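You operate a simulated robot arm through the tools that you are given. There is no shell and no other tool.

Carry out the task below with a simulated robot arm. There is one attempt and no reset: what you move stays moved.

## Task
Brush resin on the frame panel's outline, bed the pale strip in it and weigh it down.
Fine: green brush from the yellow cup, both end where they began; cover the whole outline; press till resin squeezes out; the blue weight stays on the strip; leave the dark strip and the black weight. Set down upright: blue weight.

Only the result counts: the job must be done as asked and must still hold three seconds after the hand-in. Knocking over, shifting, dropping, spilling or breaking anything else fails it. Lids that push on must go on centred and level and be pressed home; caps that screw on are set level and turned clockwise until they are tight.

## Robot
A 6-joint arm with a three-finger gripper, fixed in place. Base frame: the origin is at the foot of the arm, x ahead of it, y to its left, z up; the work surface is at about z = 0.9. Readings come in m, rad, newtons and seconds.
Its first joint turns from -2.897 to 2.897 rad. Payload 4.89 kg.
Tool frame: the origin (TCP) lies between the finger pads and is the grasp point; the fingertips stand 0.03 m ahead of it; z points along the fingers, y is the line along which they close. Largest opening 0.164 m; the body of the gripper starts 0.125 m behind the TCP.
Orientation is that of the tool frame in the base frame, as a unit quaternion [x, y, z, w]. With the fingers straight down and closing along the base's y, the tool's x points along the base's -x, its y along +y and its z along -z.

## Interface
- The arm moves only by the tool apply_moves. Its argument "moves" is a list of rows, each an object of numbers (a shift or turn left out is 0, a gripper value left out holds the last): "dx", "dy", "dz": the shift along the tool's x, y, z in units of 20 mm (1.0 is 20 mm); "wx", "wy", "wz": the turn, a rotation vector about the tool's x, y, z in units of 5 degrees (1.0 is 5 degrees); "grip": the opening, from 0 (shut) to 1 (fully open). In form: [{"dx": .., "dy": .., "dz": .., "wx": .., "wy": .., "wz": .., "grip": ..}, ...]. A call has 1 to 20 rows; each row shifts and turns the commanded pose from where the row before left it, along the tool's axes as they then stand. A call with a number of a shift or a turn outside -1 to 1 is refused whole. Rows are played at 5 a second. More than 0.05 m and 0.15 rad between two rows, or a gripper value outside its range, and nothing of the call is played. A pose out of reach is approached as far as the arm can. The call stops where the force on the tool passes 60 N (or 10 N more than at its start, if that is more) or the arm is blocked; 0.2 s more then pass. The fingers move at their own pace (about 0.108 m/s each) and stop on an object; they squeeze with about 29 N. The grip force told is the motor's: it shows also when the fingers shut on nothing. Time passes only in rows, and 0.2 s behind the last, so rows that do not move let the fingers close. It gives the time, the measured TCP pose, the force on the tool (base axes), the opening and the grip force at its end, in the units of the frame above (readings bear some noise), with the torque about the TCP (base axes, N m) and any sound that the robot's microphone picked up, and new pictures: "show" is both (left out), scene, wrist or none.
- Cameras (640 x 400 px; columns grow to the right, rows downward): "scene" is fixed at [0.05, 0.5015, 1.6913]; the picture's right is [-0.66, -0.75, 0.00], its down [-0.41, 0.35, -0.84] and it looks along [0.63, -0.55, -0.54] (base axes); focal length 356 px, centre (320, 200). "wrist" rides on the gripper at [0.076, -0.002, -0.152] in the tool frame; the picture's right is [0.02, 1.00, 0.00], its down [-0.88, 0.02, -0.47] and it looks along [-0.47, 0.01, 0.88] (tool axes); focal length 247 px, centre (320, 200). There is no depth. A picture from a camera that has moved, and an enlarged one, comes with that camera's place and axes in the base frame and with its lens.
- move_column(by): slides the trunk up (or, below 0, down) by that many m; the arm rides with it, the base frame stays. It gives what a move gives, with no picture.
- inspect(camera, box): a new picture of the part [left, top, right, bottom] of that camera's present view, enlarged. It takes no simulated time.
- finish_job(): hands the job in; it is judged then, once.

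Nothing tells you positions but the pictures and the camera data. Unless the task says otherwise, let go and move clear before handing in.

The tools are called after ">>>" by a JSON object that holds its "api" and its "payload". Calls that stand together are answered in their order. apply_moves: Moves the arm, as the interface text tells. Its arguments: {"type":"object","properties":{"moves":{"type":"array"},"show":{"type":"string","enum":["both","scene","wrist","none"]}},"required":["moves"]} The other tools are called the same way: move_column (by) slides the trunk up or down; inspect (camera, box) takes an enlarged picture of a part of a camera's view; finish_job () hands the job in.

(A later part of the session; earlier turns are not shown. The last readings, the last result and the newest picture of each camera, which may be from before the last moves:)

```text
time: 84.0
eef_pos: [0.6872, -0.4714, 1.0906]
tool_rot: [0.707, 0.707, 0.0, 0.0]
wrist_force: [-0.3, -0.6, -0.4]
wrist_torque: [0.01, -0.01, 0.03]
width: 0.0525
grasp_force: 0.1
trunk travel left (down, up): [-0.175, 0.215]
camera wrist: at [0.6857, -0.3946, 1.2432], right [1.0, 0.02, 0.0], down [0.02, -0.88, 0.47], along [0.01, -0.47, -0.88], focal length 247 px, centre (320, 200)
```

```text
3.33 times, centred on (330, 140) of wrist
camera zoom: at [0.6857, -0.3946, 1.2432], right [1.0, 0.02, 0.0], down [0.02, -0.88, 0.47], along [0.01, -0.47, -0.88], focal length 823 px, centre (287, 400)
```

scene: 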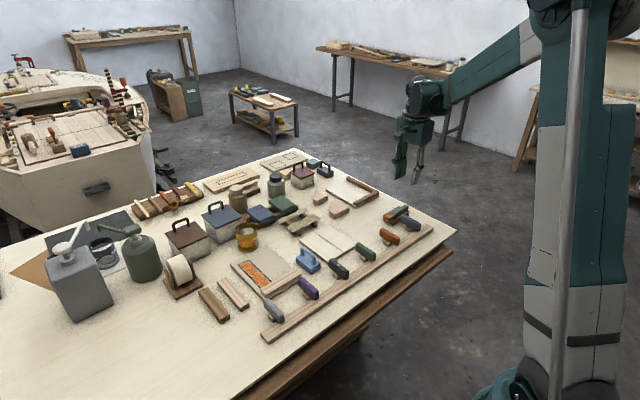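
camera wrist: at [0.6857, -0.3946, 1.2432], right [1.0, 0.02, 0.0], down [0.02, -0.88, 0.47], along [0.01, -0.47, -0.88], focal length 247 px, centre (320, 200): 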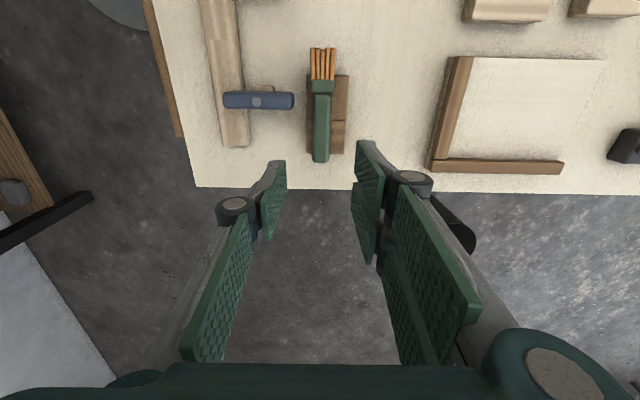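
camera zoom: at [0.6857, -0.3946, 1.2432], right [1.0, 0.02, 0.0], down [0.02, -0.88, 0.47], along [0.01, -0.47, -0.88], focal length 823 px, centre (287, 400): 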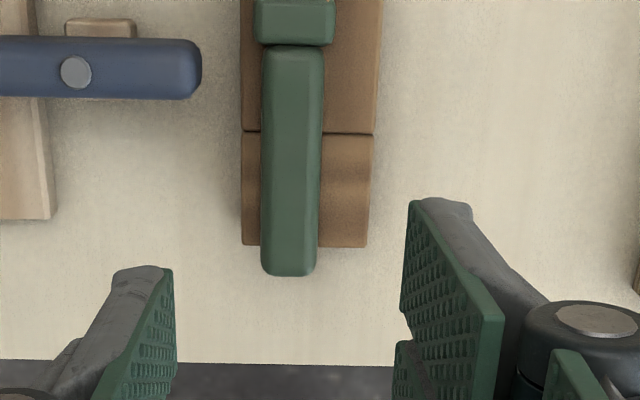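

The brush is back on its rest. Next I'll turn the hand back and go over to the pale strip for a precise look at the strip and outline.

>>> {"api": "apply_moves", "payload": {"moves": [{"wz": -1}, {"wz": -1}, {"wz": -1}, {"wz": -1}, {"wz": -1}, {"wz": -1}, {"wz": -1}, {"wz": -1}, {"wz": -1}, {"wz": -1}, {"wz": -1}, {"wz": -1}, {"wz": -1}, {"wz": -1}, {"wz": -1}, {"wz": -1}, {"wz": -1}, {"wz": -1}, {"dz": -1}, {"dz": -1}], "show": "none"}}

>>> {"api": "apply_moves", "payload": {"moves": [{"dy": 1}, {"dy": 1}, {"dy": 1}, {"dy": 1}, {"dy": 1}, {"dy": 1}, {"dy": 1}, {"dy": 1}, {"dy": 1}, {"dy": 1}, {"dy": 1}, {"dy": 1}, {"dy": 1}, {"dy": 1}, {"dy": 1}, {"dy": 1}, {"dy": 1}, {"dy": 1}, {"dy": 1}, {"dy": 1}], "show": "none"}}

>>> {"api": "apply_moves", "payload": {"moves": [{"dy": 1, "grip": 0.6}, {"dy": 1}, {"dy": 1}, {"dy": 1}, {"dy": 1}, {"dy": 1}, {"dy": 1}, {"dy": 1}, {"dy": 1}, {"dy": 1}, {"dy": 1}, {"dy": 1}, {}]}}

>>> {"api": "inspect", "payload": {"camera": "wrist", "box": [230, 80, 410, 240]}}

```text
time: 88.2
eef_pos: [0.6895, -0.4725, 1.1293]
tool_rot: [0.0, 1.0, 0.0, 0.0]
wrist_force: [0.1, 0.5, -0.2]
wrist_torque: [0.06, 0.08, 0.0]
width: 0.0523
grasp_force: 0.1
trunk travel left (down, up): [-0.175, 0.215]
```

```text
time: 92.4
eef_pos: [0.6895, -0.0717, 1.1295]
tool_rot: [-0.001, 1.0, 0.0, 0.001]
wrist_force: [0.2, 0.1, 0.0]
wrist_torque: [0.12, 0.03, -0.01]
width: 0.0524
grasp_force: 0.1
trunk travel left (down, up): [-0.175, 0.215]
```

```text
time: 95.2
eef_pos: [0.6886, 0.168, 1.1287]
tool_rot: [0.0, 1.0, -0.001, 0.0]
wrist_force: [0.4, 0.1, -0.1]
wrist_torque: [0.01, 0.03, 0.05]
width: 0.0987
grasp_force: 0.0
trunk travel left (down, up): [-0.175, 0.215]
camera wrist: at [0.6123, 0.1677, 1.2823], right [-0.02, 1.0, 0.0], down [0.88, 0.02, 0.47], along [0.47, 0.01, -0.88], focal length 247 px, centre (320, 200)
```

scene: 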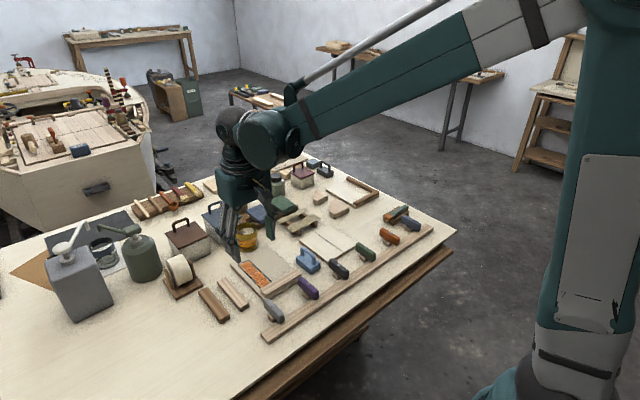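
wrist: 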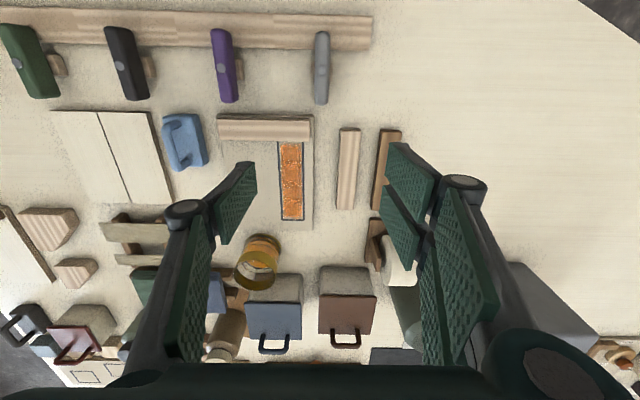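

```text
2.50 times, centred on (320, 160) of wrist
camera zoom: at [0.6123, 0.1677, 1.2823], right [-0.02, 1.0, 0.0], down [0.88, 0.02, 0.47], along [0.47, 0.01, -0.88], focal length 617 px, centre (320, 300)
```

zoom: 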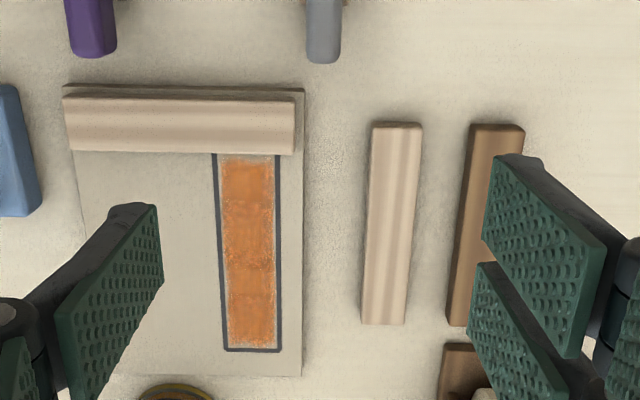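

The film is uniform across the whole outline. I'll zoom in to get exact positions for the strip and the outline.

>>> {"api": "inspect", "payload": {"camera": "wrist", "box": [320, 115, 400, 225]}}

>>> {"api": "inspect", "payload": {"camera": "wrist", "box": [250, 105, 350, 235]}}

>>> {"api": "inspect", "payload": {"camera": "scene", "box": [205, 255, 305, 325]}}

```text
3.64 times, centred on (360, 170) of wrist
camera zoom: at [0.6123, 0.1677, 1.2823], right [-0.02, 1.0, 0.0], down [0.88, 0.02, 0.47], along [0.47, 0.01, -0.88], focal length 898 px, centre (174, 309)
```

zoom: 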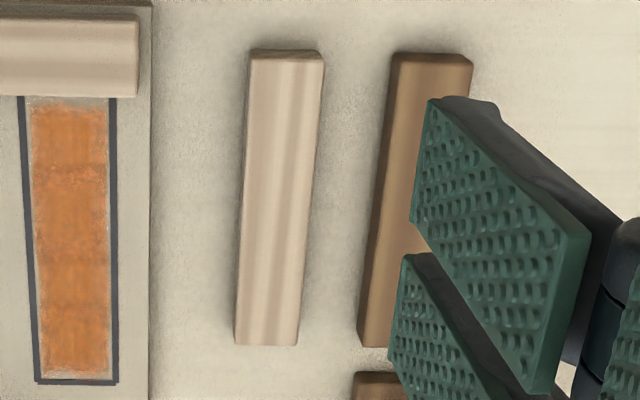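

```text
3.08 times, centred on (300, 170) of wrist
camera zoom: at [0.6123, 0.1677, 1.2823], right [-0.02, 1.0, 0.0], down [0.88, 0.02, 0.47], along [0.47, 0.01, -0.88], focal length 760 px, centre (382, 292)
```

zoom: 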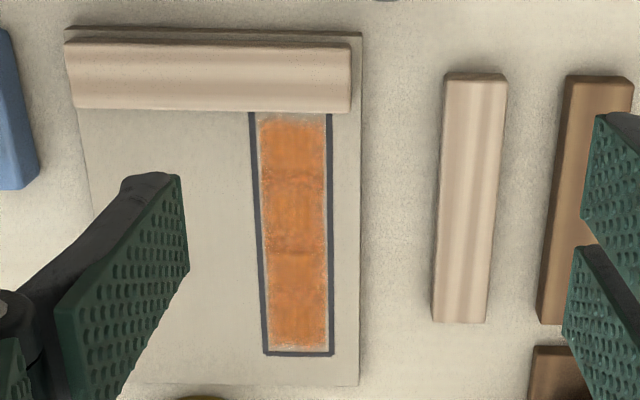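

```text
5.71 times, centred on (255, 290) of scene
camera zoom: at [0.05, 0.5015, 1.6913], right [-0.66, -0.75, 0.0], down [-0.41, 0.35, -0.84], along [0.63, -0.55, -0.54], focal length 2032 px, centre (691, -314)
```

zoom: 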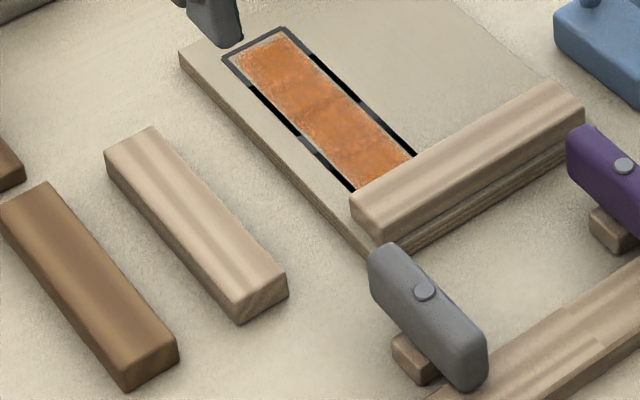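

The strip centre is about (0.7565, 0.215) and runs along x. The outline centre is about (0.779, 0.125). I'll descend over the strip with the fingers narrowed so they miss the dark strip.

>>> {"api": "apply_moves", "payload": {"moves": [{"dx": -0.85, "dy": 0.5875, "dz": 0.8, "grip": 0.26}, {"dx": -0.85, "dy": 0.5875, "dz": 0.8}, {"dx": -0.85, "dy": 0.5875, "dz": 0.8}, {"dx": -0.85, "dy": 0.5875, "dz": 0.8}, {"dz": 1}, {"dz": 1}, {"dz": 1}, {}]}}

>>> {"api": "inspect", "payload": {"camera": "wrist", "box": [220, 60, 420, 260]}}

>>> {"api": "inspect", "payload": {"camera": "scene", "box": [185, 245, 285, 325]}}

```text
time: 97.0
eef_pos: [0.7579, 0.2154, 1.0034]
tool_rot: [0.0, 1.0, 0.0, 0.001]
wrist_force: [0.2, 1.0, -1.1]
wrist_torque: [0.0, 0.04, 0.01]
width: 0.0428
grasp_force: 0.0
trunk travel left (down, up): [-0.175, 0.215]
camera wrist: at [0.6807, 0.2138, 1.1576], right [-0.02, 1.0, 0.0], down [0.88, 0.02, 0.47], along [0.47, 0.01, -0.88], focal length 247 px, centre (320, 200)
```

scene: 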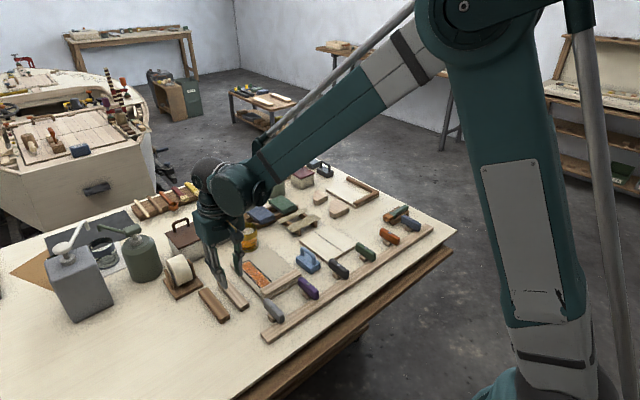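
wrist: 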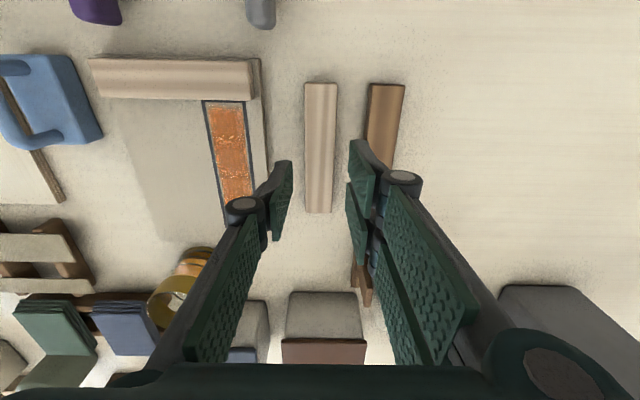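

```text
2.00 times, centred on (320, 160) of wrist
camera zoom: at [0.6807, 0.2138, 1.1576], right [-0.02, 1.0, 0.0], down [0.88, 0.02, 0.47], along [0.47, 0.01, -0.88], focal length 494 px, centre (320, 280)
```

zoom: 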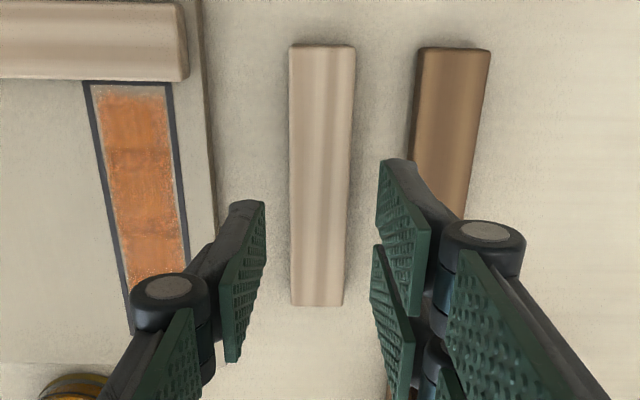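

```text
5.00 times, centred on (235, 285) of scene
camera zoom: at [0.05, 0.5015, 1.6913], right [-0.66, -0.75, 0.0], down [-0.41, 0.35, -0.84], along [0.63, -0.55, -0.54], focal length 1778 px, centre (745, -225)
```

zoom: 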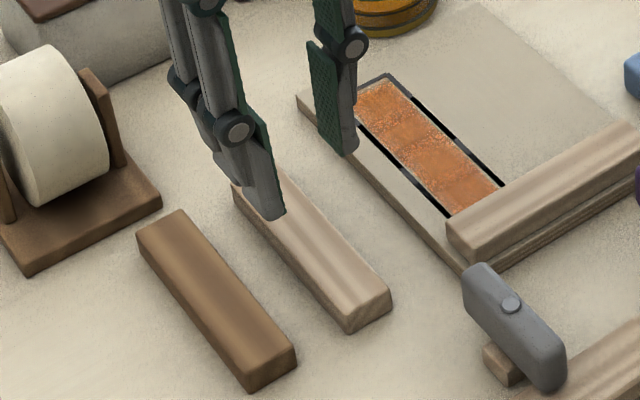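

The strip is centred between the fingers. I'll go down and grip it.

>>> {"api": "apply_moves", "payload": {"moves": [{"dz": 0.8}, {"dz": 0.8}, {"dz": 0.8}, {"dz": 0.6}, {"dz": 0.4}, {}, {"grip": 0.2}, {"grip": 0.1}, {"grip": 0.0}, {}, {}]}}

>>> {"api": "inspect", "payload": {"camera": "scene", "box": [185, 245, 285, 325]}}

>>> {"api": "inspect", "payload": {"camera": "wrist", "box": [220, 0, 420, 260]}}

```text
time: 99.4
eef_pos: [0.7574, 0.2166, 0.9387]
tool_rot: [0.001, 1.0, 0.0, 0.0]
wrist_force: [0.1, -0.8, 0.7]
wrist_torque: [0.01, -0.02, 0.0]
width: 0.029
grasp_force: 28.7
trunk travel left (down, up): [-0.175, 0.215]
camera wrist: at [0.6807, 0.2151, 1.0914], right [-0.02, 1.0, 0.0], down [0.88, 0.02, 0.47], along [0.47, 0.01, -0.88], focal length 247 px, centre (320, 200)
```

scene: 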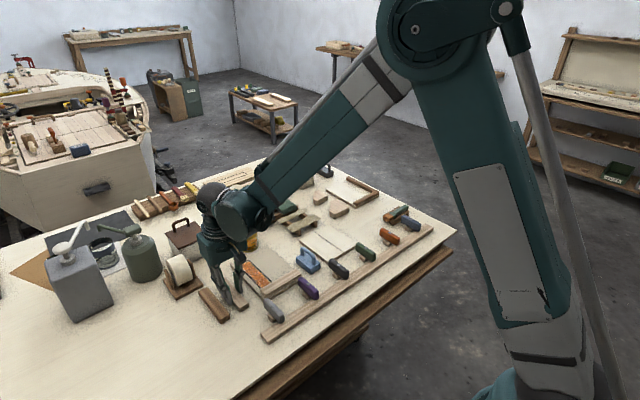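
wrist: 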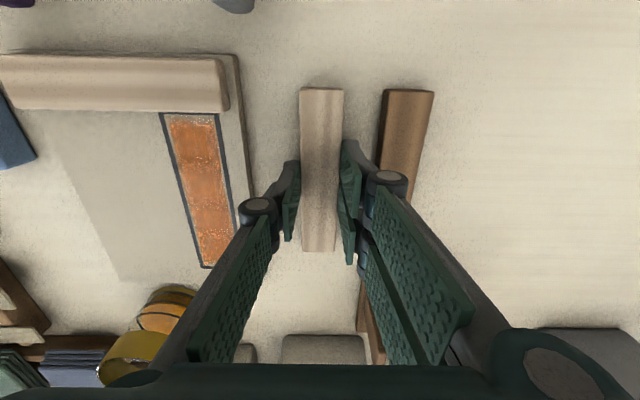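

```text
5.00 times, centred on (235, 285) of scene
camera zoom: at [0.05, 0.5015, 1.6913], right [-0.66, -0.75, 0.0], down [-0.41, 0.35, -0.84], along [0.63, -0.55, -0.54], focal length 1778 px, centre (745, -225)
```

zoom: 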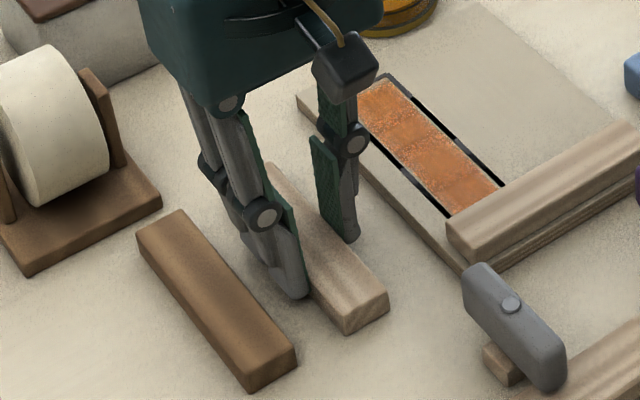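

```text
1.54 times, centred on (320, 130) of wrist
camera zoom: at [0.6807, 0.2151, 1.0914], right [-0.02, 1.0, 0.0], down [0.88, 0.02, 0.47], along [0.47, 0.01, -0.88], focal length 380 px, centre (320, 308)
```

zoom: 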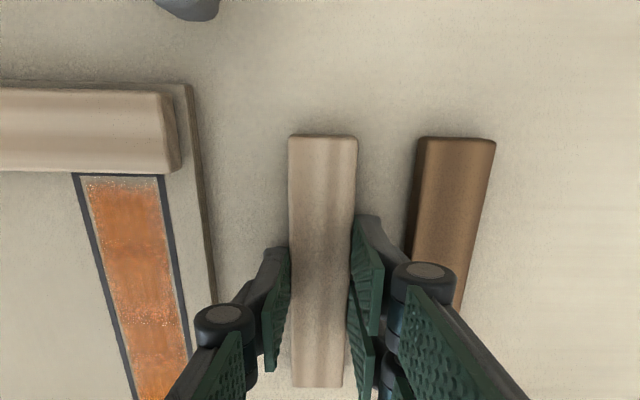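

Gripped at 29 mm. I'll lift 5 cm and carry it over the outline.

>>> {"api": "apply_moves", "payload": {"moves": [{"dz": -0.5}, {"dz": -1}, {"dz": -1}, {"dy": -0.905, "dx": -0.215}, {"dy": -0.905, "dx": -0.215}, {"dy": -0.905, "dx": -0.215}, {"dy": -0.905, "dx": -0.215}, {"dy": -0.905, "dx": -0.215}, {"dz": 0.8}, {}]}}

>>> {"api": "inspect", "payload": {"camera": "wrist", "box": [240, 60, 400, 280]}}

>>> {"api": "inspect", "payload": {"camera": "scene", "box": [220, 235, 320, 310]}}

```text
time: 101.6
eef_pos: [0.78, 0.1259, 0.9718]
tool_rot: [0.0, 1.0, 0.0, -0.001]
wrist_force: [0.0, -0.2, 0.0]
wrist_torque: [0.03, -0.01, -0.02]
width: 0.0293
grasp_force: 28.9
trunk travel left (down, up): [-0.175, 0.215]
camera wrist: at [0.7027, 0.1236, 1.1255], right [-0.02, 1.0, 0.0], down [0.88, 0.02, 0.47], along [0.47, 0.01, -0.88], focal length 247 px, centre (320, 200)
```

scene: 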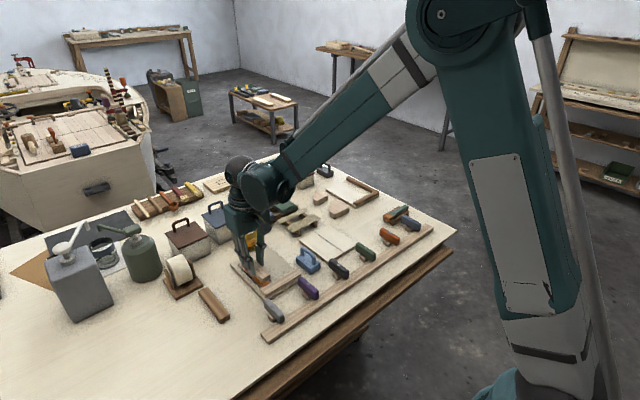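
wrist: 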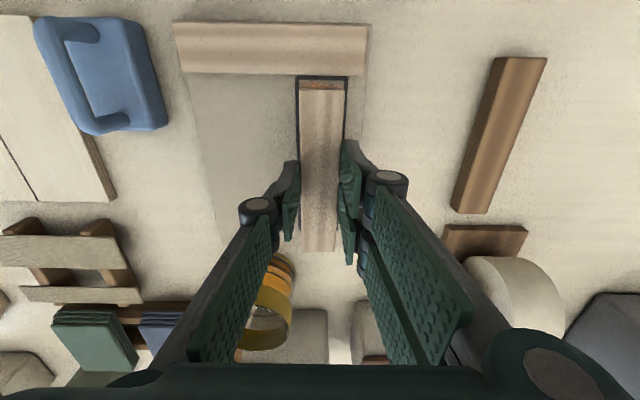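

```text
1.82 times, centred on (320, 170) of wrist
camera zoom: at [0.7027, 0.1236, 1.1255], right [-0.02, 1.0, 0.0], down [0.88, 0.02, 0.47], along [0.47, 0.01, -0.88], focal length 449 px, centre (320, 254)
```

zoom: 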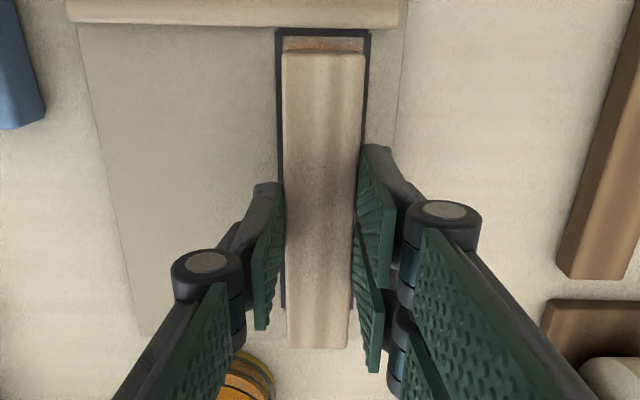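

```text
5.33 times, centred on (270, 272) of scene
camera zoom: at [0.05, 0.5015, 1.6913], right [-0.66, -0.75, 0.0], down [-0.41, 0.35, -0.84], along [0.63, -0.55, -0.54], focal length 1897 px, centre (587, -187)
```

zoom: 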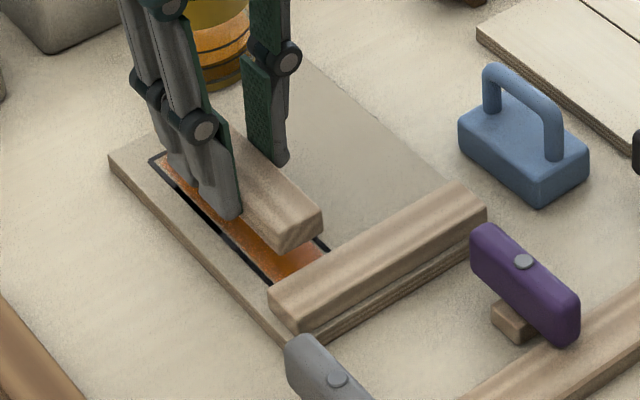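

The strip lines up with the outline and its near line is visible. I'll lower it gently until it contacts.

>>> {"api": "apply_moves", "payload": {"moves": [{"dz": 0.5}, {"dz": 0.3}, {"dz": 0.1}, {"dz": 0.1}, {}], "show": "none"}}

>>> {"api": "inspect", "payload": {"camera": "wrist", "box": [240, 40, 400, 260]}}

>>> {"api": "inspect", "payload": {"camera": "scene", "box": [220, 235, 320, 310]}}

```text
time: 102.8
eef_pos: [0.779, 0.1244, 0.9519]
tool_rot: [-0.001, 1.0, 0.0, 0.0]
wrist_force: [-0.4, 0.0, -0.4]
wrist_torque: [-0.03, 0.03, 0.01]
width: 0.0293
grasp_force: 29.5
trunk travel left (down, up): [-0.175, 0.215]
```

```text
1.82 times, centred on (320, 150) of wrist
camera zoom: at [0.7022, 0.1228, 1.1058], right [-0.02, 1.0, 0.0], down [0.88, 0.02, 0.47], along [0.47, 0.01, -0.88], focal length 449 px, centre (320, 291)
```

zoom: 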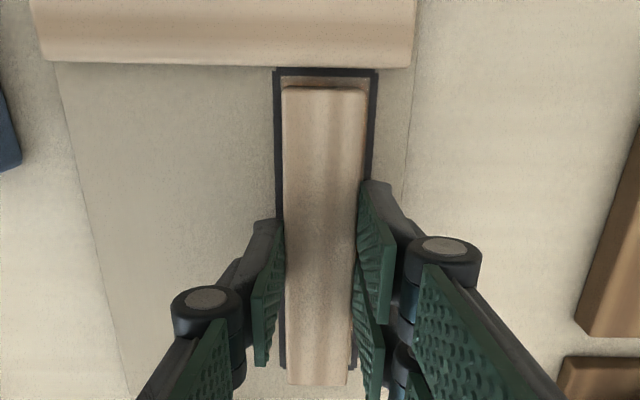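

```text
5.33 times, centred on (270, 272) of scene
camera zoom: at [0.05, 0.5015, 1.6913], right [-0.66, -0.75, 0.0], down [-0.41, 0.35, -0.84], along [0.63, -0.55, -0.54], focal length 1897 px, centre (587, -187)
```

zoom: 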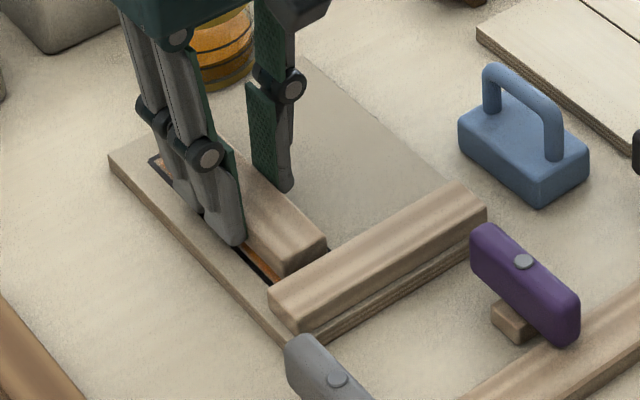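

Alignment is within about 1 mm. I'll lower the last few millimetres in 1 mm steps.

>>> {"api": "apply_moves", "payload": {"moves": [{"dz": 0.05}, {"dz": 0.05}, {}], "show": "none"}}

>>> {"api": "apply_moves", "payload": {"moves": [{"dz": 0.05}, {}], "show": "none"}}

```text
time: 103.6
eef_pos: [0.7784, 0.1247, 0.9502]
tool_rot: [0.0, 1.0, -0.001, 0.0]
wrist_force: [0.4, -0.2, -0.2]
wrist_torque: [0.0, -0.01, 0.03]
width: 0.0292
grasp_force: 28.6
trunk travel left (down, up): [-0.175, 0.215]
```

```text
time: 104.2
eef_pos: [0.7781, 0.1249, 0.9495]
tool_rot: [0.0, 1.0, 0.0, 0.0]
wrist_force: [3.5, -0.4, 18.8]
wrist_torque: [-0.01, 0.11, -0.02]
width: 0.0294
grasp_force: 29.2
trunk travel left (down, up): [-0.175, 0.215]
```

The strip has made contact at about 19 N. I'll check for squeeze-out.

>>> {"api": "inspect", "payload": {"camera": "wrist", "box": [240, 40, 400, 260]}}

>>> {"api": "inspect", "payload": {"camera": "scene", "box": [220, 235, 320, 310]}}

```text
1.82 times, centred on (320, 150) of wrist
camera zoom: at [0.7015, 0.1236, 1.1031], right [-0.02, 1.0, 0.0], down [0.88, 0.02, 0.47], along [0.47, 0.01, -0.88], focal length 449 px, centre (320, 291)
```

zoom: 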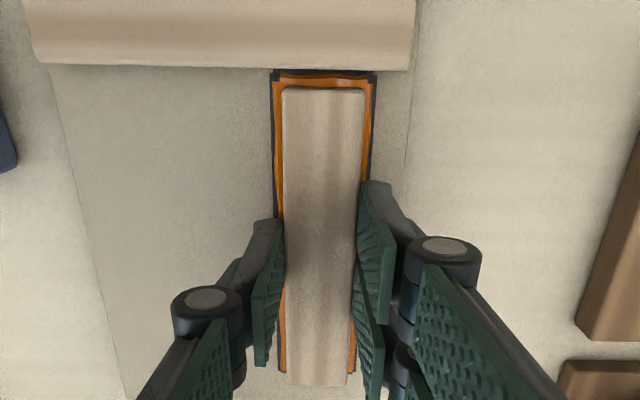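

```text
5.33 times, centred on (270, 272) of scene
camera zoom: at [0.05, 0.5015, 1.6913], right [-0.66, -0.75, 0.0], down [-0.41, 0.35, -0.84], along [0.63, -0.55, -0.54], focal length 1897 px, centre (587, -187)
```

zoom: 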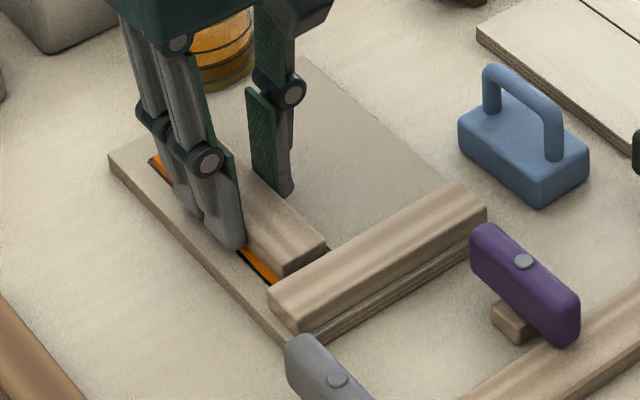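

Resin has squeezed out as an orange bead all around the strip. I'll hold briefly, then release and rise straight up.

>>> {"api": "apply_moves", "payload": {"moves": [{}, {}, {}, {}, {"grip": 0.22}, {"grip": 0.27}, {}, {"dz": -0.3}, {"dz": -0.7}, {"dz": -1}, {"dz": -1}, {"dz": -1}, {"dz": -1}, {"dz": -1}, {}]}}

>>> {"api": "inspect", "payload": {"camera": "wrist", "box": [240, 60, 400, 260]}}

>>> {"api": "inspect", "payload": {"camera": "scene", "box": [220, 235, 320, 310]}}

```text
time: 107.4
eef_pos: [0.7792, 0.1246, 1.0696]
tool_rot: [0.0, 1.0, 0.001, 0.0]
wrist_force: [-0.2, 0.3, 0.7]
wrist_torque: [-0.01, -0.01, 0.01]
width: 0.0445
grasp_force: 0.0
trunk travel left (down, up): [-0.175, 0.215]
camera wrist: at [0.7015, 0.1234, 1.2236], right [-0.02, 1.0, 0.0], down [0.88, 0.02, 0.47], along [0.47, 0.01, -0.88], focal length 247 px, centre (320, 200)
```

scene: 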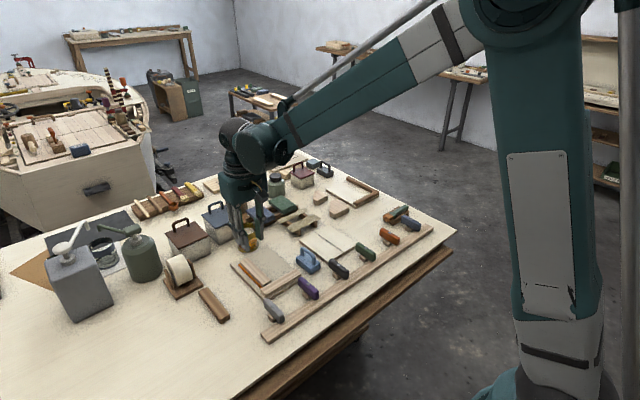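
wrist: 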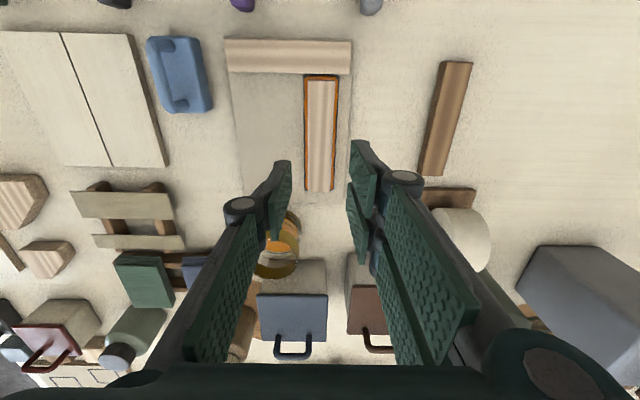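

```text
2.00 times, centred on (320, 160) of wrist
camera zoom: at [0.7015, 0.1234, 1.2236], right [-0.02, 1.0, 0.0], down [0.88, 0.02, 0.47], along [0.47, 0.01, -0.88], focal length 494 px, centre (320, 280)
```

zoom: 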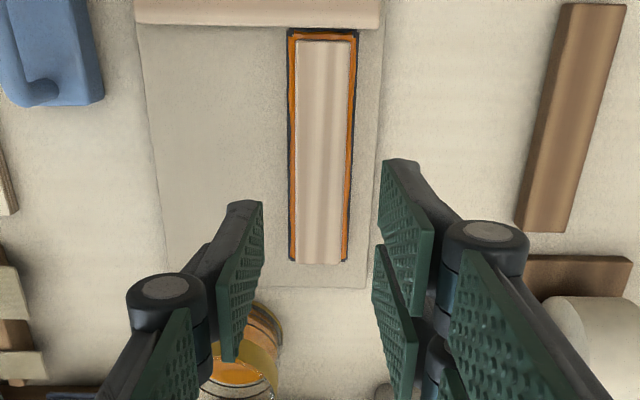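

```text
5.33 times, centred on (270, 272) of scene
camera zoom: at [0.05, 0.5015, 1.6913], right [-0.66, -0.75, 0.0], down [-0.41, 0.35, -0.84], along [0.63, -0.55, -0.54], focal length 1897 px, centre (587, -187)
```

zoom: 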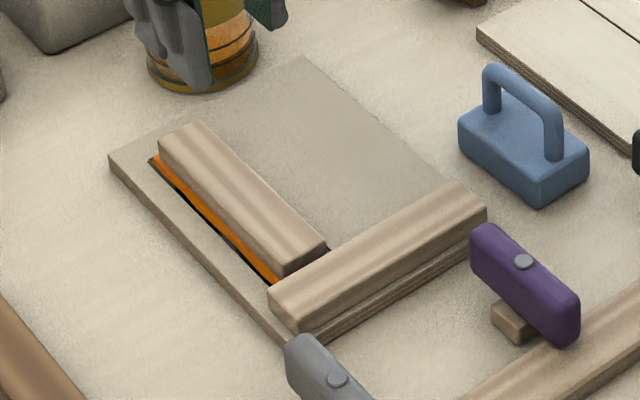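

The strip is bedded with the bead all round. Next is the blue weight, so I'm moving over it for a close look.

>>> {"api": "apply_moves", "payload": {"moves": [{"dx": 0.6, "dy": -0.95}, {"dx": 0.6, "dy": -0.95}, {"dx": 0.6, "dy": -0.95}, {"dx": 0.6, "dy": -0.95}, {"dx": 0.6, "dy": -0.95}, {"dx": 0.6, "dy": -0.95}, {"dx": 0.6, "dy": -0.95}, {"dx": 0.6, "dy": -0.95}, {}]}}

>>> {"api": "inspect", "payload": {"camera": "wrist", "box": [260, 80, 380, 200]}}

>>> {"api": "inspect", "payload": {"camera": "scene", "box": [270, 235, 350, 295]}}

```text
time: 109.4
eef_pos: [0.6821, -0.027, 1.0697]
tool_rot: [0.0, 1.0, 0.0, 0.0]
wrist_force: [0.5, 0.7, -0.9]
wrist_torque: [0.0, -0.04, -0.01]
width: 0.0442
grasp_force: 0.1
trunk travel left (down, up): [-0.175, 0.215]
camera wrist: at [0.6059, -0.0293, 1.223], right [-0.02, 1.0, 0.0], down [0.88, 0.02, 0.47], along [0.47, 0.01, -0.88], focal length 247 px, centre (320, 200)
```

scene: 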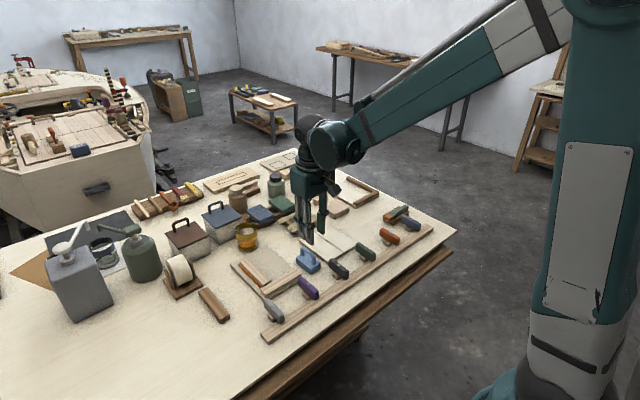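
wrist: 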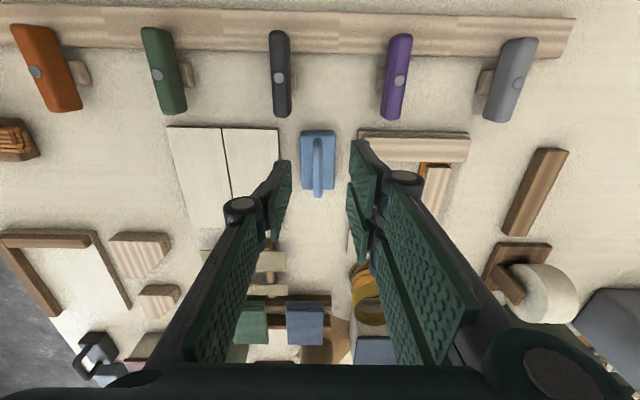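

```text
3.33 times, centred on (320, 140) of wrist
camera zoom: at [0.6059, -0.0293, 1.223], right [-0.02, 1.0, 0.0], down [0.88, 0.02, 0.47], along [0.47, 0.01, -0.88], focal length 823 px, centre (320, 400)
```

zoom: 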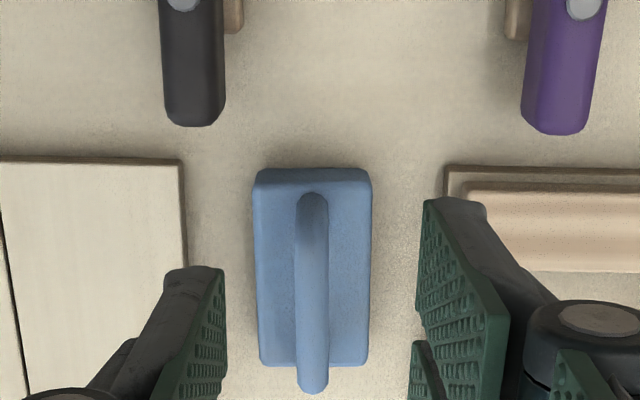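

```text
6.67 times, centred on (310, 265) of scene
camera zoom: at [0.05, 0.5015, 1.6913], right [-0.66, -0.75, 0.0], down [-0.41, 0.35, -0.84], along [0.63, -0.55, -0.54], focal length 2371 px, centre (387, -233)
```

zoom: 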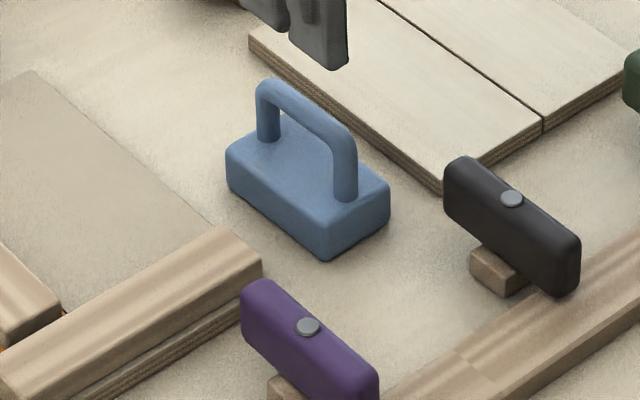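

The blue weight is at about (0.713, -0.030). Its handle bar runs along x with the top near z 0.958, and I'll centre the fingers over it.

>>> {"api": "apply_moves", "payload": {"moves": [{"dx": -0.775, "dy": -0.07, "dz": 0.9}, {"dx": -0.775, "dy": -0.065, "dz": 0.9}, {"dz": 0.9}, {"dz": 0.8}, {}], "show": "none"}}

>>> {"api": "inspect", "payload": {"camera": "wrist", "box": [240, 80, 400, 260]}}

>>> {"api": "inspect", "payload": {"camera": "scene", "box": [270, 225, 350, 285]}}

```text
time: 110.6
eef_pos: [0.715, -0.0295, 0.9994]
tool_rot: [0.0, 1.0, -0.001, 0.0]
wrist_force: [-0.1, 0.6, 0.1]
wrist_torque: [-0.02, 0.01, -0.01]
width: 0.0444
grasp_force: 0.0
trunk travel left (down, up): [-0.175, 0.215]
```

```text
2.22 times, centred on (320, 170) of wrist
camera zoom: at [0.6378, -0.0309, 1.1524], right [-0.02, 1.0, 0.0], down [0.88, 0.02, 0.47], along [0.47, 0.01, -0.88], focal length 549 px, centre (320, 267)
```

zoom: 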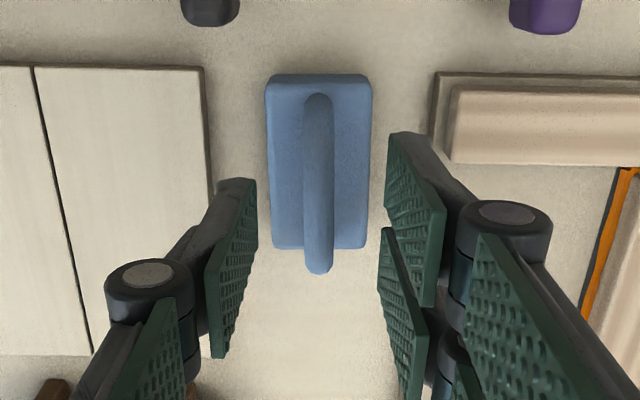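

```text
6.67 times, centred on (310, 255) of scene
camera zoom: at [0.05, 0.5015, 1.6913], right [-0.66, -0.75, 0.0], down [-0.41, 0.35, -0.84], along [0.63, -0.55, -0.54], focal length 2371 px, centre (387, -167)
```

zoom: 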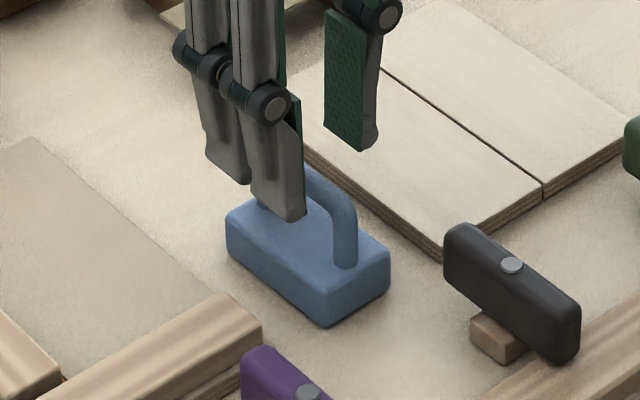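

The handle is centred. I'll descend and close on the bar.

>>> {"api": "apply_moves", "payload": {"moves": [{"dx": 0.08, "dz": 0.6}, {"dz": 0.6}, {"dz": 0.5}, {"dz": 0.27}, {}, {"grip": 0.12}, {"grip": 0.0}, {}, {}], "show": "none"}}

>>> {"api": "inspect", "payload": {"camera": "wrist", "box": [240, 80, 400, 260]}}

>>> {"api": "inspect", "payload": {"camera": "scene", "box": [270, 225, 350, 285]}}

```text
time: 112.6
eef_pos: [0.7127, -0.0285, 0.9599]
tool_rot: [0.0, 1.0, 0.0, 0.0]
wrist_force: [1.3, 6.0, 6.6]
wrist_torque: [0.63, -0.04, 0.02]
width: 0.0106
grasp_force: 29.3
trunk travel left (down, up): [-0.175, 0.215]
```

```text
2.22 times, centred on (320, 170) of wrist
camera zoom: at [0.6355, -0.0304, 1.1132], right [-0.02, 1.0, 0.0], down [0.88, 0.02, 0.47], along [0.47, 0.01, -0.88], focal length 549 px, centre (320, 267)
```

zoom: 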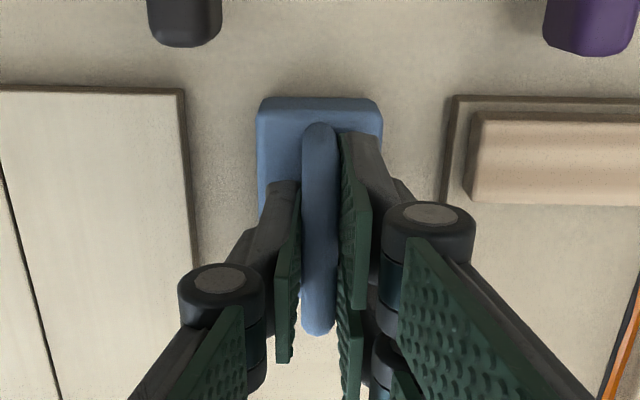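

```text
6.67 times, centred on (310, 255) of scene
camera zoom: at [0.05, 0.5015, 1.6913], right [-0.66, -0.75, 0.0], down [-0.41, 0.35, -0.84], along [0.63, -0.55, -0.54], focal length 2371 px, centre (387, -167)
```

zoom: 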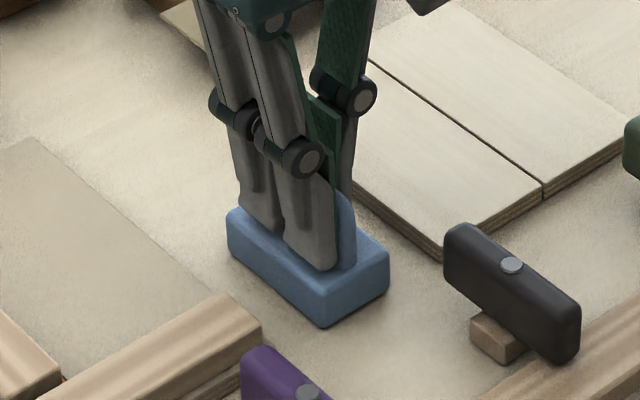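

Gripped on the bar. I'll lift slowly and check that the weight hangs level.

>>> {"api": "apply_moves", "payload": {"moves": [{"dz": -0.3}, {"dz": -0.7}, {"dz": -1}, {"dz": -1}, {}], "show": "none"}}

>>> {"api": "inspect", "payload": {"camera": "wrist", "box": [240, 80, 400, 260]}}

>>> {"api": "inspect", "payload": {"camera": "scene", "box": [260, 215, 350, 285]}}

```text
time: 113.8
eef_pos: [0.7118, -0.029, 1.0182]
tool_rot: [0.0, 1.0, -0.001, 0.0]
wrist_force: [0.0, -0.9, -5.2]
wrist_torque: [-0.04, 0.0, 0.02]
width: 0.0103
grasp_force: 29.0
trunk travel left (down, up): [-0.175, 0.215]
```

```text
2.22 times, centred on (320, 170) of wrist
camera zoom: at [0.6361, -0.0303, 1.1722], right [-0.02, 1.0, 0.0], down [0.88, 0.02, 0.47], along [0.47, 0.01, -0.88], focal length 549 px, centre (320, 267)
```

zoom: 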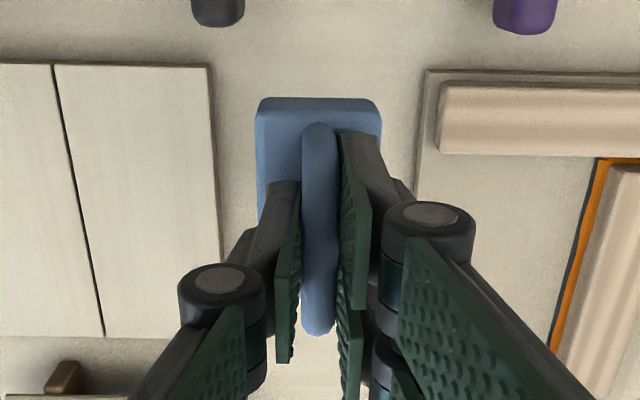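

```text
5.71 times, centred on (305, 250) of scene
camera zoom: at [0.05, 0.5015, 1.6913], right [-0.66, -0.75, 0.0], down [-0.41, 0.35, -0.84], along [0.63, -0.55, -0.54], focal length 2032 px, centre (406, -86)
```

zoom: 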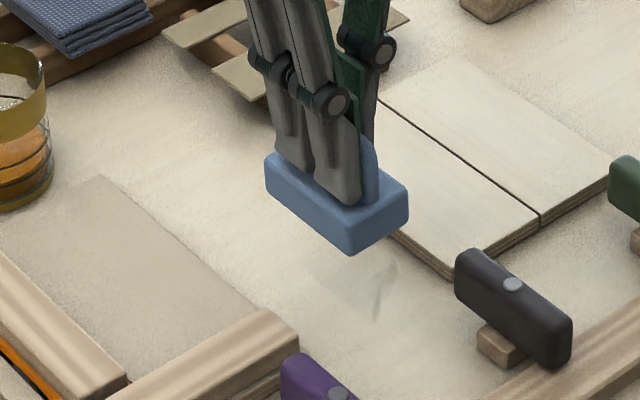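

The weight hangs level at roughly 0.5 kg. I'll carry it over the middle of the strip.

>>> {"api": "apply_moves", "payload": {"moves": [{"dz": -0.6}, {"dy": 0.9625, "dx": -0.42}, {"dy": 0.9625, "dx": -0.42}, {"dy": 0.9625, "dx": -0.42}, {"dy": 0.9625, "dx": -0.42}, {"dy": 0.9625, "dx": -0.42}, {"dy": 0.9625, "dx": -0.42}, {"dy": 0.9625, "dx": -0.42}, {"dy": 0.9625, "dx": -0.42}, {}, {}]}}

>>> {"api": "inspect", "payload": {"camera": "wrist", "box": [240, 60, 400, 260]}}

>>> {"api": "inspect", "payload": {"camera": "scene", "box": [220, 225, 320, 300]}}

```text
time: 116.2
eef_pos: [0.781, 0.1225, 1.0297]
tool_rot: [0.0, 1.0, 0.0, 0.0]
wrist_force: [0.2, 0.4, -5.2]
wrist_torque: [0.01, 0.04, 0.01]
width: 0.0104
grasp_force: 29.1
trunk travel left (down, up): [-0.175, 0.215]
camera wrist: at [0.7038, 0.122, 1.1838], right [-0.02, 1.0, 0.0], down [0.88, 0.02, 0.47], along [0.47, 0.01, -0.88], focal length 247 px, centre (320, 200)
```

scene: 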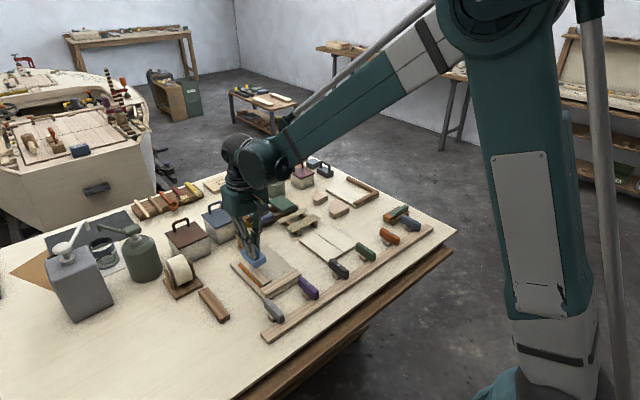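
wrist: 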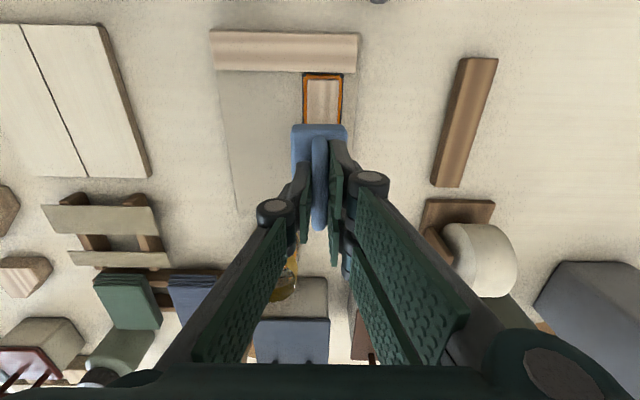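

```text
2.00 times, centred on (320, 160) of wrist
camera zoom: at [0.7038, 0.122, 1.1838], right [-0.02, 1.0, 0.0], down [0.88, 0.02, 0.47], along [0.47, 0.01, -0.88], focal length 494 px, centre (320, 280)
```

zoom: 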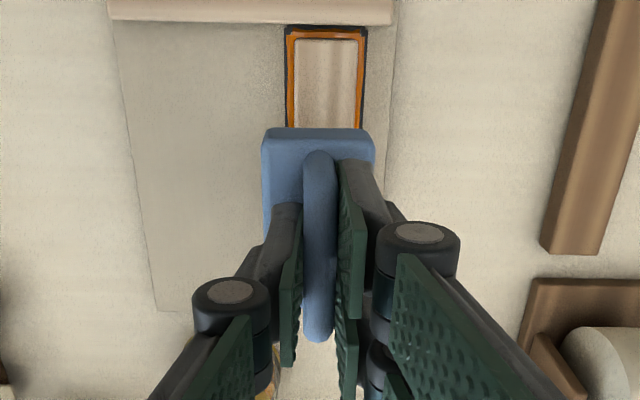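

```text
5.33 times, centred on (270, 262) of scene
camera zoom: at [0.05, 0.5015, 1.6913], right [-0.66, -0.75, 0.0], down [-0.41, 0.35, -0.84], along [0.63, -0.55, -0.54], focal length 1897 px, centre (587, -133)
```

zoom: 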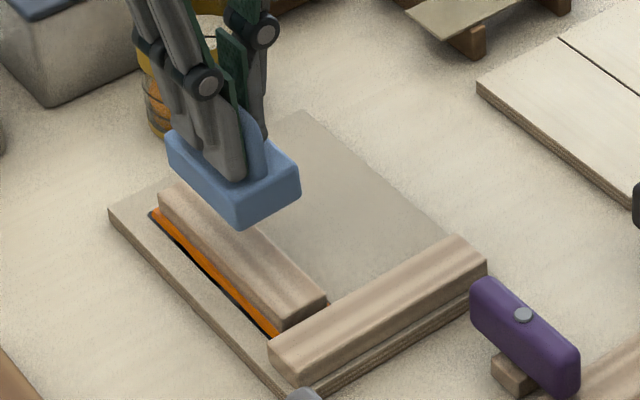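

The weight is about 4 mm toward -y of the strip's centreline. I'll correct that and lower it.

>>> {"api": "apply_moves", "payload": {"moves": [{"dy": 0.18}, {"dz": 0.6}, {"dz": 0.6}, {"dz": 0.4}, {"dz": 0.1}, {}], "show": "none"}}

>>> {"api": "inspect", "payload": {"camera": "wrist", "box": [240, 60, 400, 260]}}

>>> {"api": "inspect", "payload": {"camera": "scene", "box": [220, 235, 320, 310]}}

```text
time: 117.6
eef_pos: [0.7791, 0.1273, 0.9956]
tool_rot: [0.0, 1.0, 0.0, 0.0]
wrist_force: [-0.3, 0.6, -4.8]
wrist_torque: [0.03, -0.01, -0.01]
width: 0.0105
grasp_force: 28.8
trunk travel left (down, up): [-0.175, 0.215]
```

```text
2.00 times, centred on (320, 160) of wrist
camera zoom: at [0.7029, 0.126, 1.1496], right [-0.02, 1.0, 0.0], down [0.88, 0.02, 0.47], along [0.47, 0.01, -0.88], focal length 494 px, centre (320, 280)
```

zoom: 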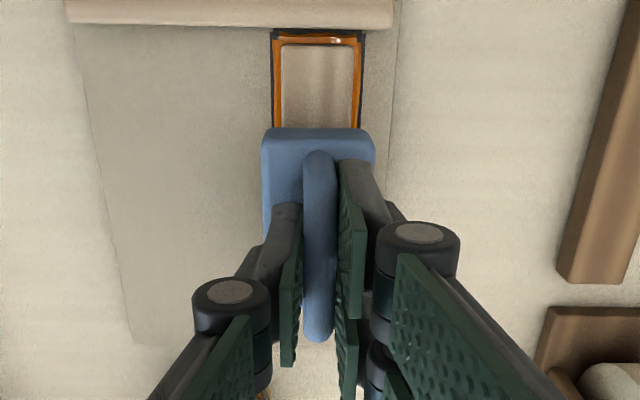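

```text
5.33 times, centred on (270, 272) of scene
camera zoom: at [0.05, 0.5015, 1.6913], right [-0.66, -0.75, 0.0], down [-0.41, 0.35, -0.84], along [0.63, -0.55, -0.54], focal length 1897 px, centre (587, -187)
```

zoom: 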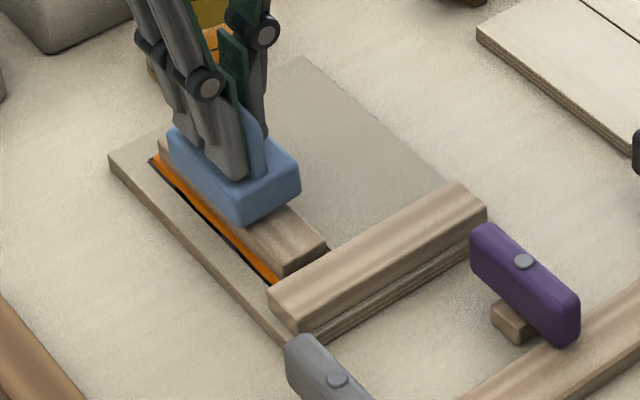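

Centred within 1 mm. I'll make the final lowering in small steps.

>>> {"api": "apply_moves", "payload": {"moves": [{"dy": -0.04}, {"dz": 0.1}, {"dz": 0.05}, {}], "show": "none"}}

>>> {"api": "apply_moves", "payload": {"moves": [{"dz": 0.05}, {"dz": 0.05}, {}], "show": "none"}}

```text
time: 118.6
eef_pos: [0.7794, 0.1262, 0.993]
tool_rot: [0.0, 1.0, 0.0, 0.0]
wrist_force: [0.0, 0.0, -6.3]
wrist_torque: [0.01, 0.01, -0.01]
width: 0.0107
grasp_force: 28.8
trunk travel left (down, up): [-0.175, 0.215]
```

```text
time: 119.4
eef_pos: [0.7792, 0.1262, 0.992]
tool_rot: [0.0, 1.0, 0.0, 0.0]
wrist_force: [0.3, -0.4, -4.6]
wrist_torque: [0.02, 0.01, 0.01]
width: 0.0106
grasp_force: 29.5
trunk travel left (down, up): [-0.175, 0.215]
```

>>> {"api": "apply_moves", "payload": {"moves": [{"dz": 0.05}, {}], "show": "none"}}

>>> {"api": "apply_moves", "payload": {"moves": [{"dz": 0.05}, {}], "show": "none"}}

>>> {"api": "inspect", "payload": {"camera": "scene", "box": [230, 245, 300, 300]}}

```text
time: 120.0
eef_pos: [0.7786, 0.1265, 0.9909]
tool_rot: [0.0, 1.0, 0.001, 0.0]
wrist_force: [-0.3, 0.3, -5.7]
wrist_torque: [0.03, -0.02, -0.01]
width: 0.0103
grasp_force: 29.2
trunk travel left (down, up): [-0.175, 0.215]
```

```text
time: 120.6
eef_pos: [0.7788, 0.1265, 0.991]
tool_rot: [0.0, 1.0, 0.0, 0.001]
wrist_force: [1.0, -0.3, -1.2]
wrist_torque: [0.03, -0.06, 0.0]
width: 0.0105
grasp_force: 28.8
trunk travel left (down, up): [-0.175, 0.215]
```

```text
7.27 times, centred on (265, 272) of scene
camera zoom: at [0.05, 0.5015, 1.6913], right [-0.66, -0.75, 0.0], down [-0.41, 0.35, -0.84], along [0.63, -0.55, -0.54], focal length 2586 px, centre (720, -327)
```

zoom: 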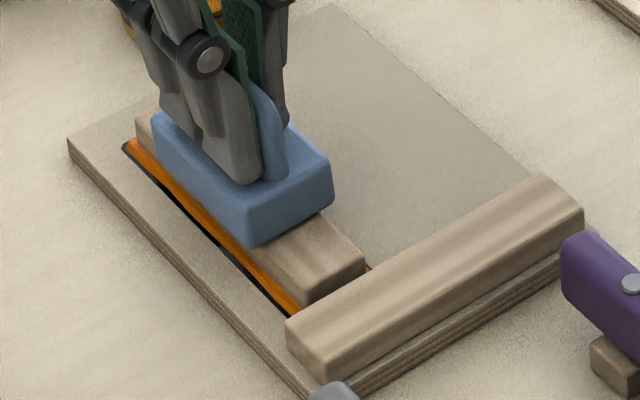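

The weight is just touching. I'll seat it slightly more, then open and rise.

>>> {"api": "apply_moves", "payload": {"moves": [{"dz": 0.03}, {}], "show": "none"}}

>>> {"api": "apply_moves", "payload": {"moves": [{"grip": 0.1}, {"grip": 0.2}, {"grip": 0.26}, {}, {}], "show": "none"}}

>>> {"api": "inspect", "payload": {"camera": "wrist", "box": [240, 60, 400, 260]}}

>>> {"api": "inspect", "payload": {"camera": "scene", "box": [230, 245, 300, 300]}}

```text
time: 121.2
eef_pos: [0.7795, 0.1266, 0.9902]
tool_rot: [0.0, 1.0, -0.001, 0.0]
wrist_force: [0.6, 0.2, 1.8]
wrist_torque: [0.15, 0.02, 0.02]
width: 0.0105
grasp_force: 29.4
trunk travel left (down, up): [-0.175, 0.215]
```

```text
time: 122.4
eef_pos: [0.779, 0.127, 0.9895]
tool_rot: [0.001, 1.0, -0.001, 0.0]
wrist_force: [-0.5, -0.2, 0.3]
wrist_torque: [-0.03, 0.0, 0.0]
width: 0.0428
grasp_force: 0.1
trunk travel left (down, up): [-0.175, 0.215]
```

```text
2.00 times, centred on (320, 160) of wrist
camera zoom: at [0.7024, 0.1249, 1.143], right [-0.02, 1.0, 0.0], down [0.88, 0.02, 0.47], along [0.47, 0.01, -0.88], focal length 494 px, centre (320, 280)
```

zoom: 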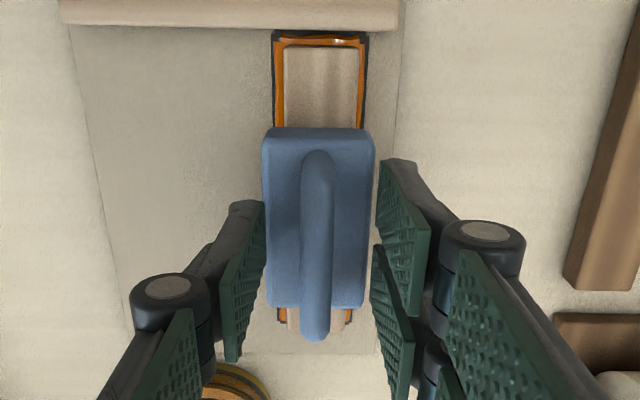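

```text
7.27 times, centred on (265, 272) of scene
camera zoom: at [0.05, 0.5015, 1.6913], right [-0.66, -0.75, 0.0], down [-0.41, 0.35, -0.84], along [0.63, -0.55, -0.54], focal length 2586 px, centre (720, -327)
```

zoom: 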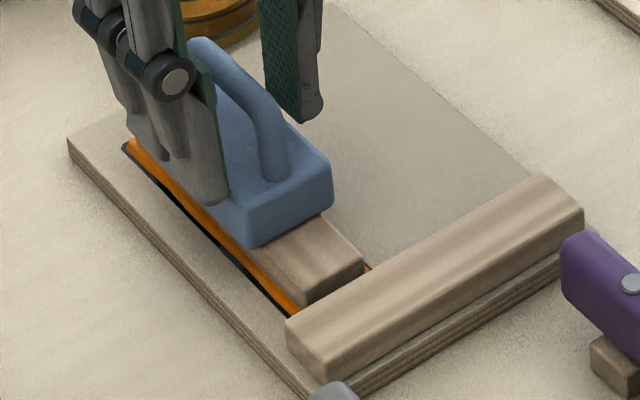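

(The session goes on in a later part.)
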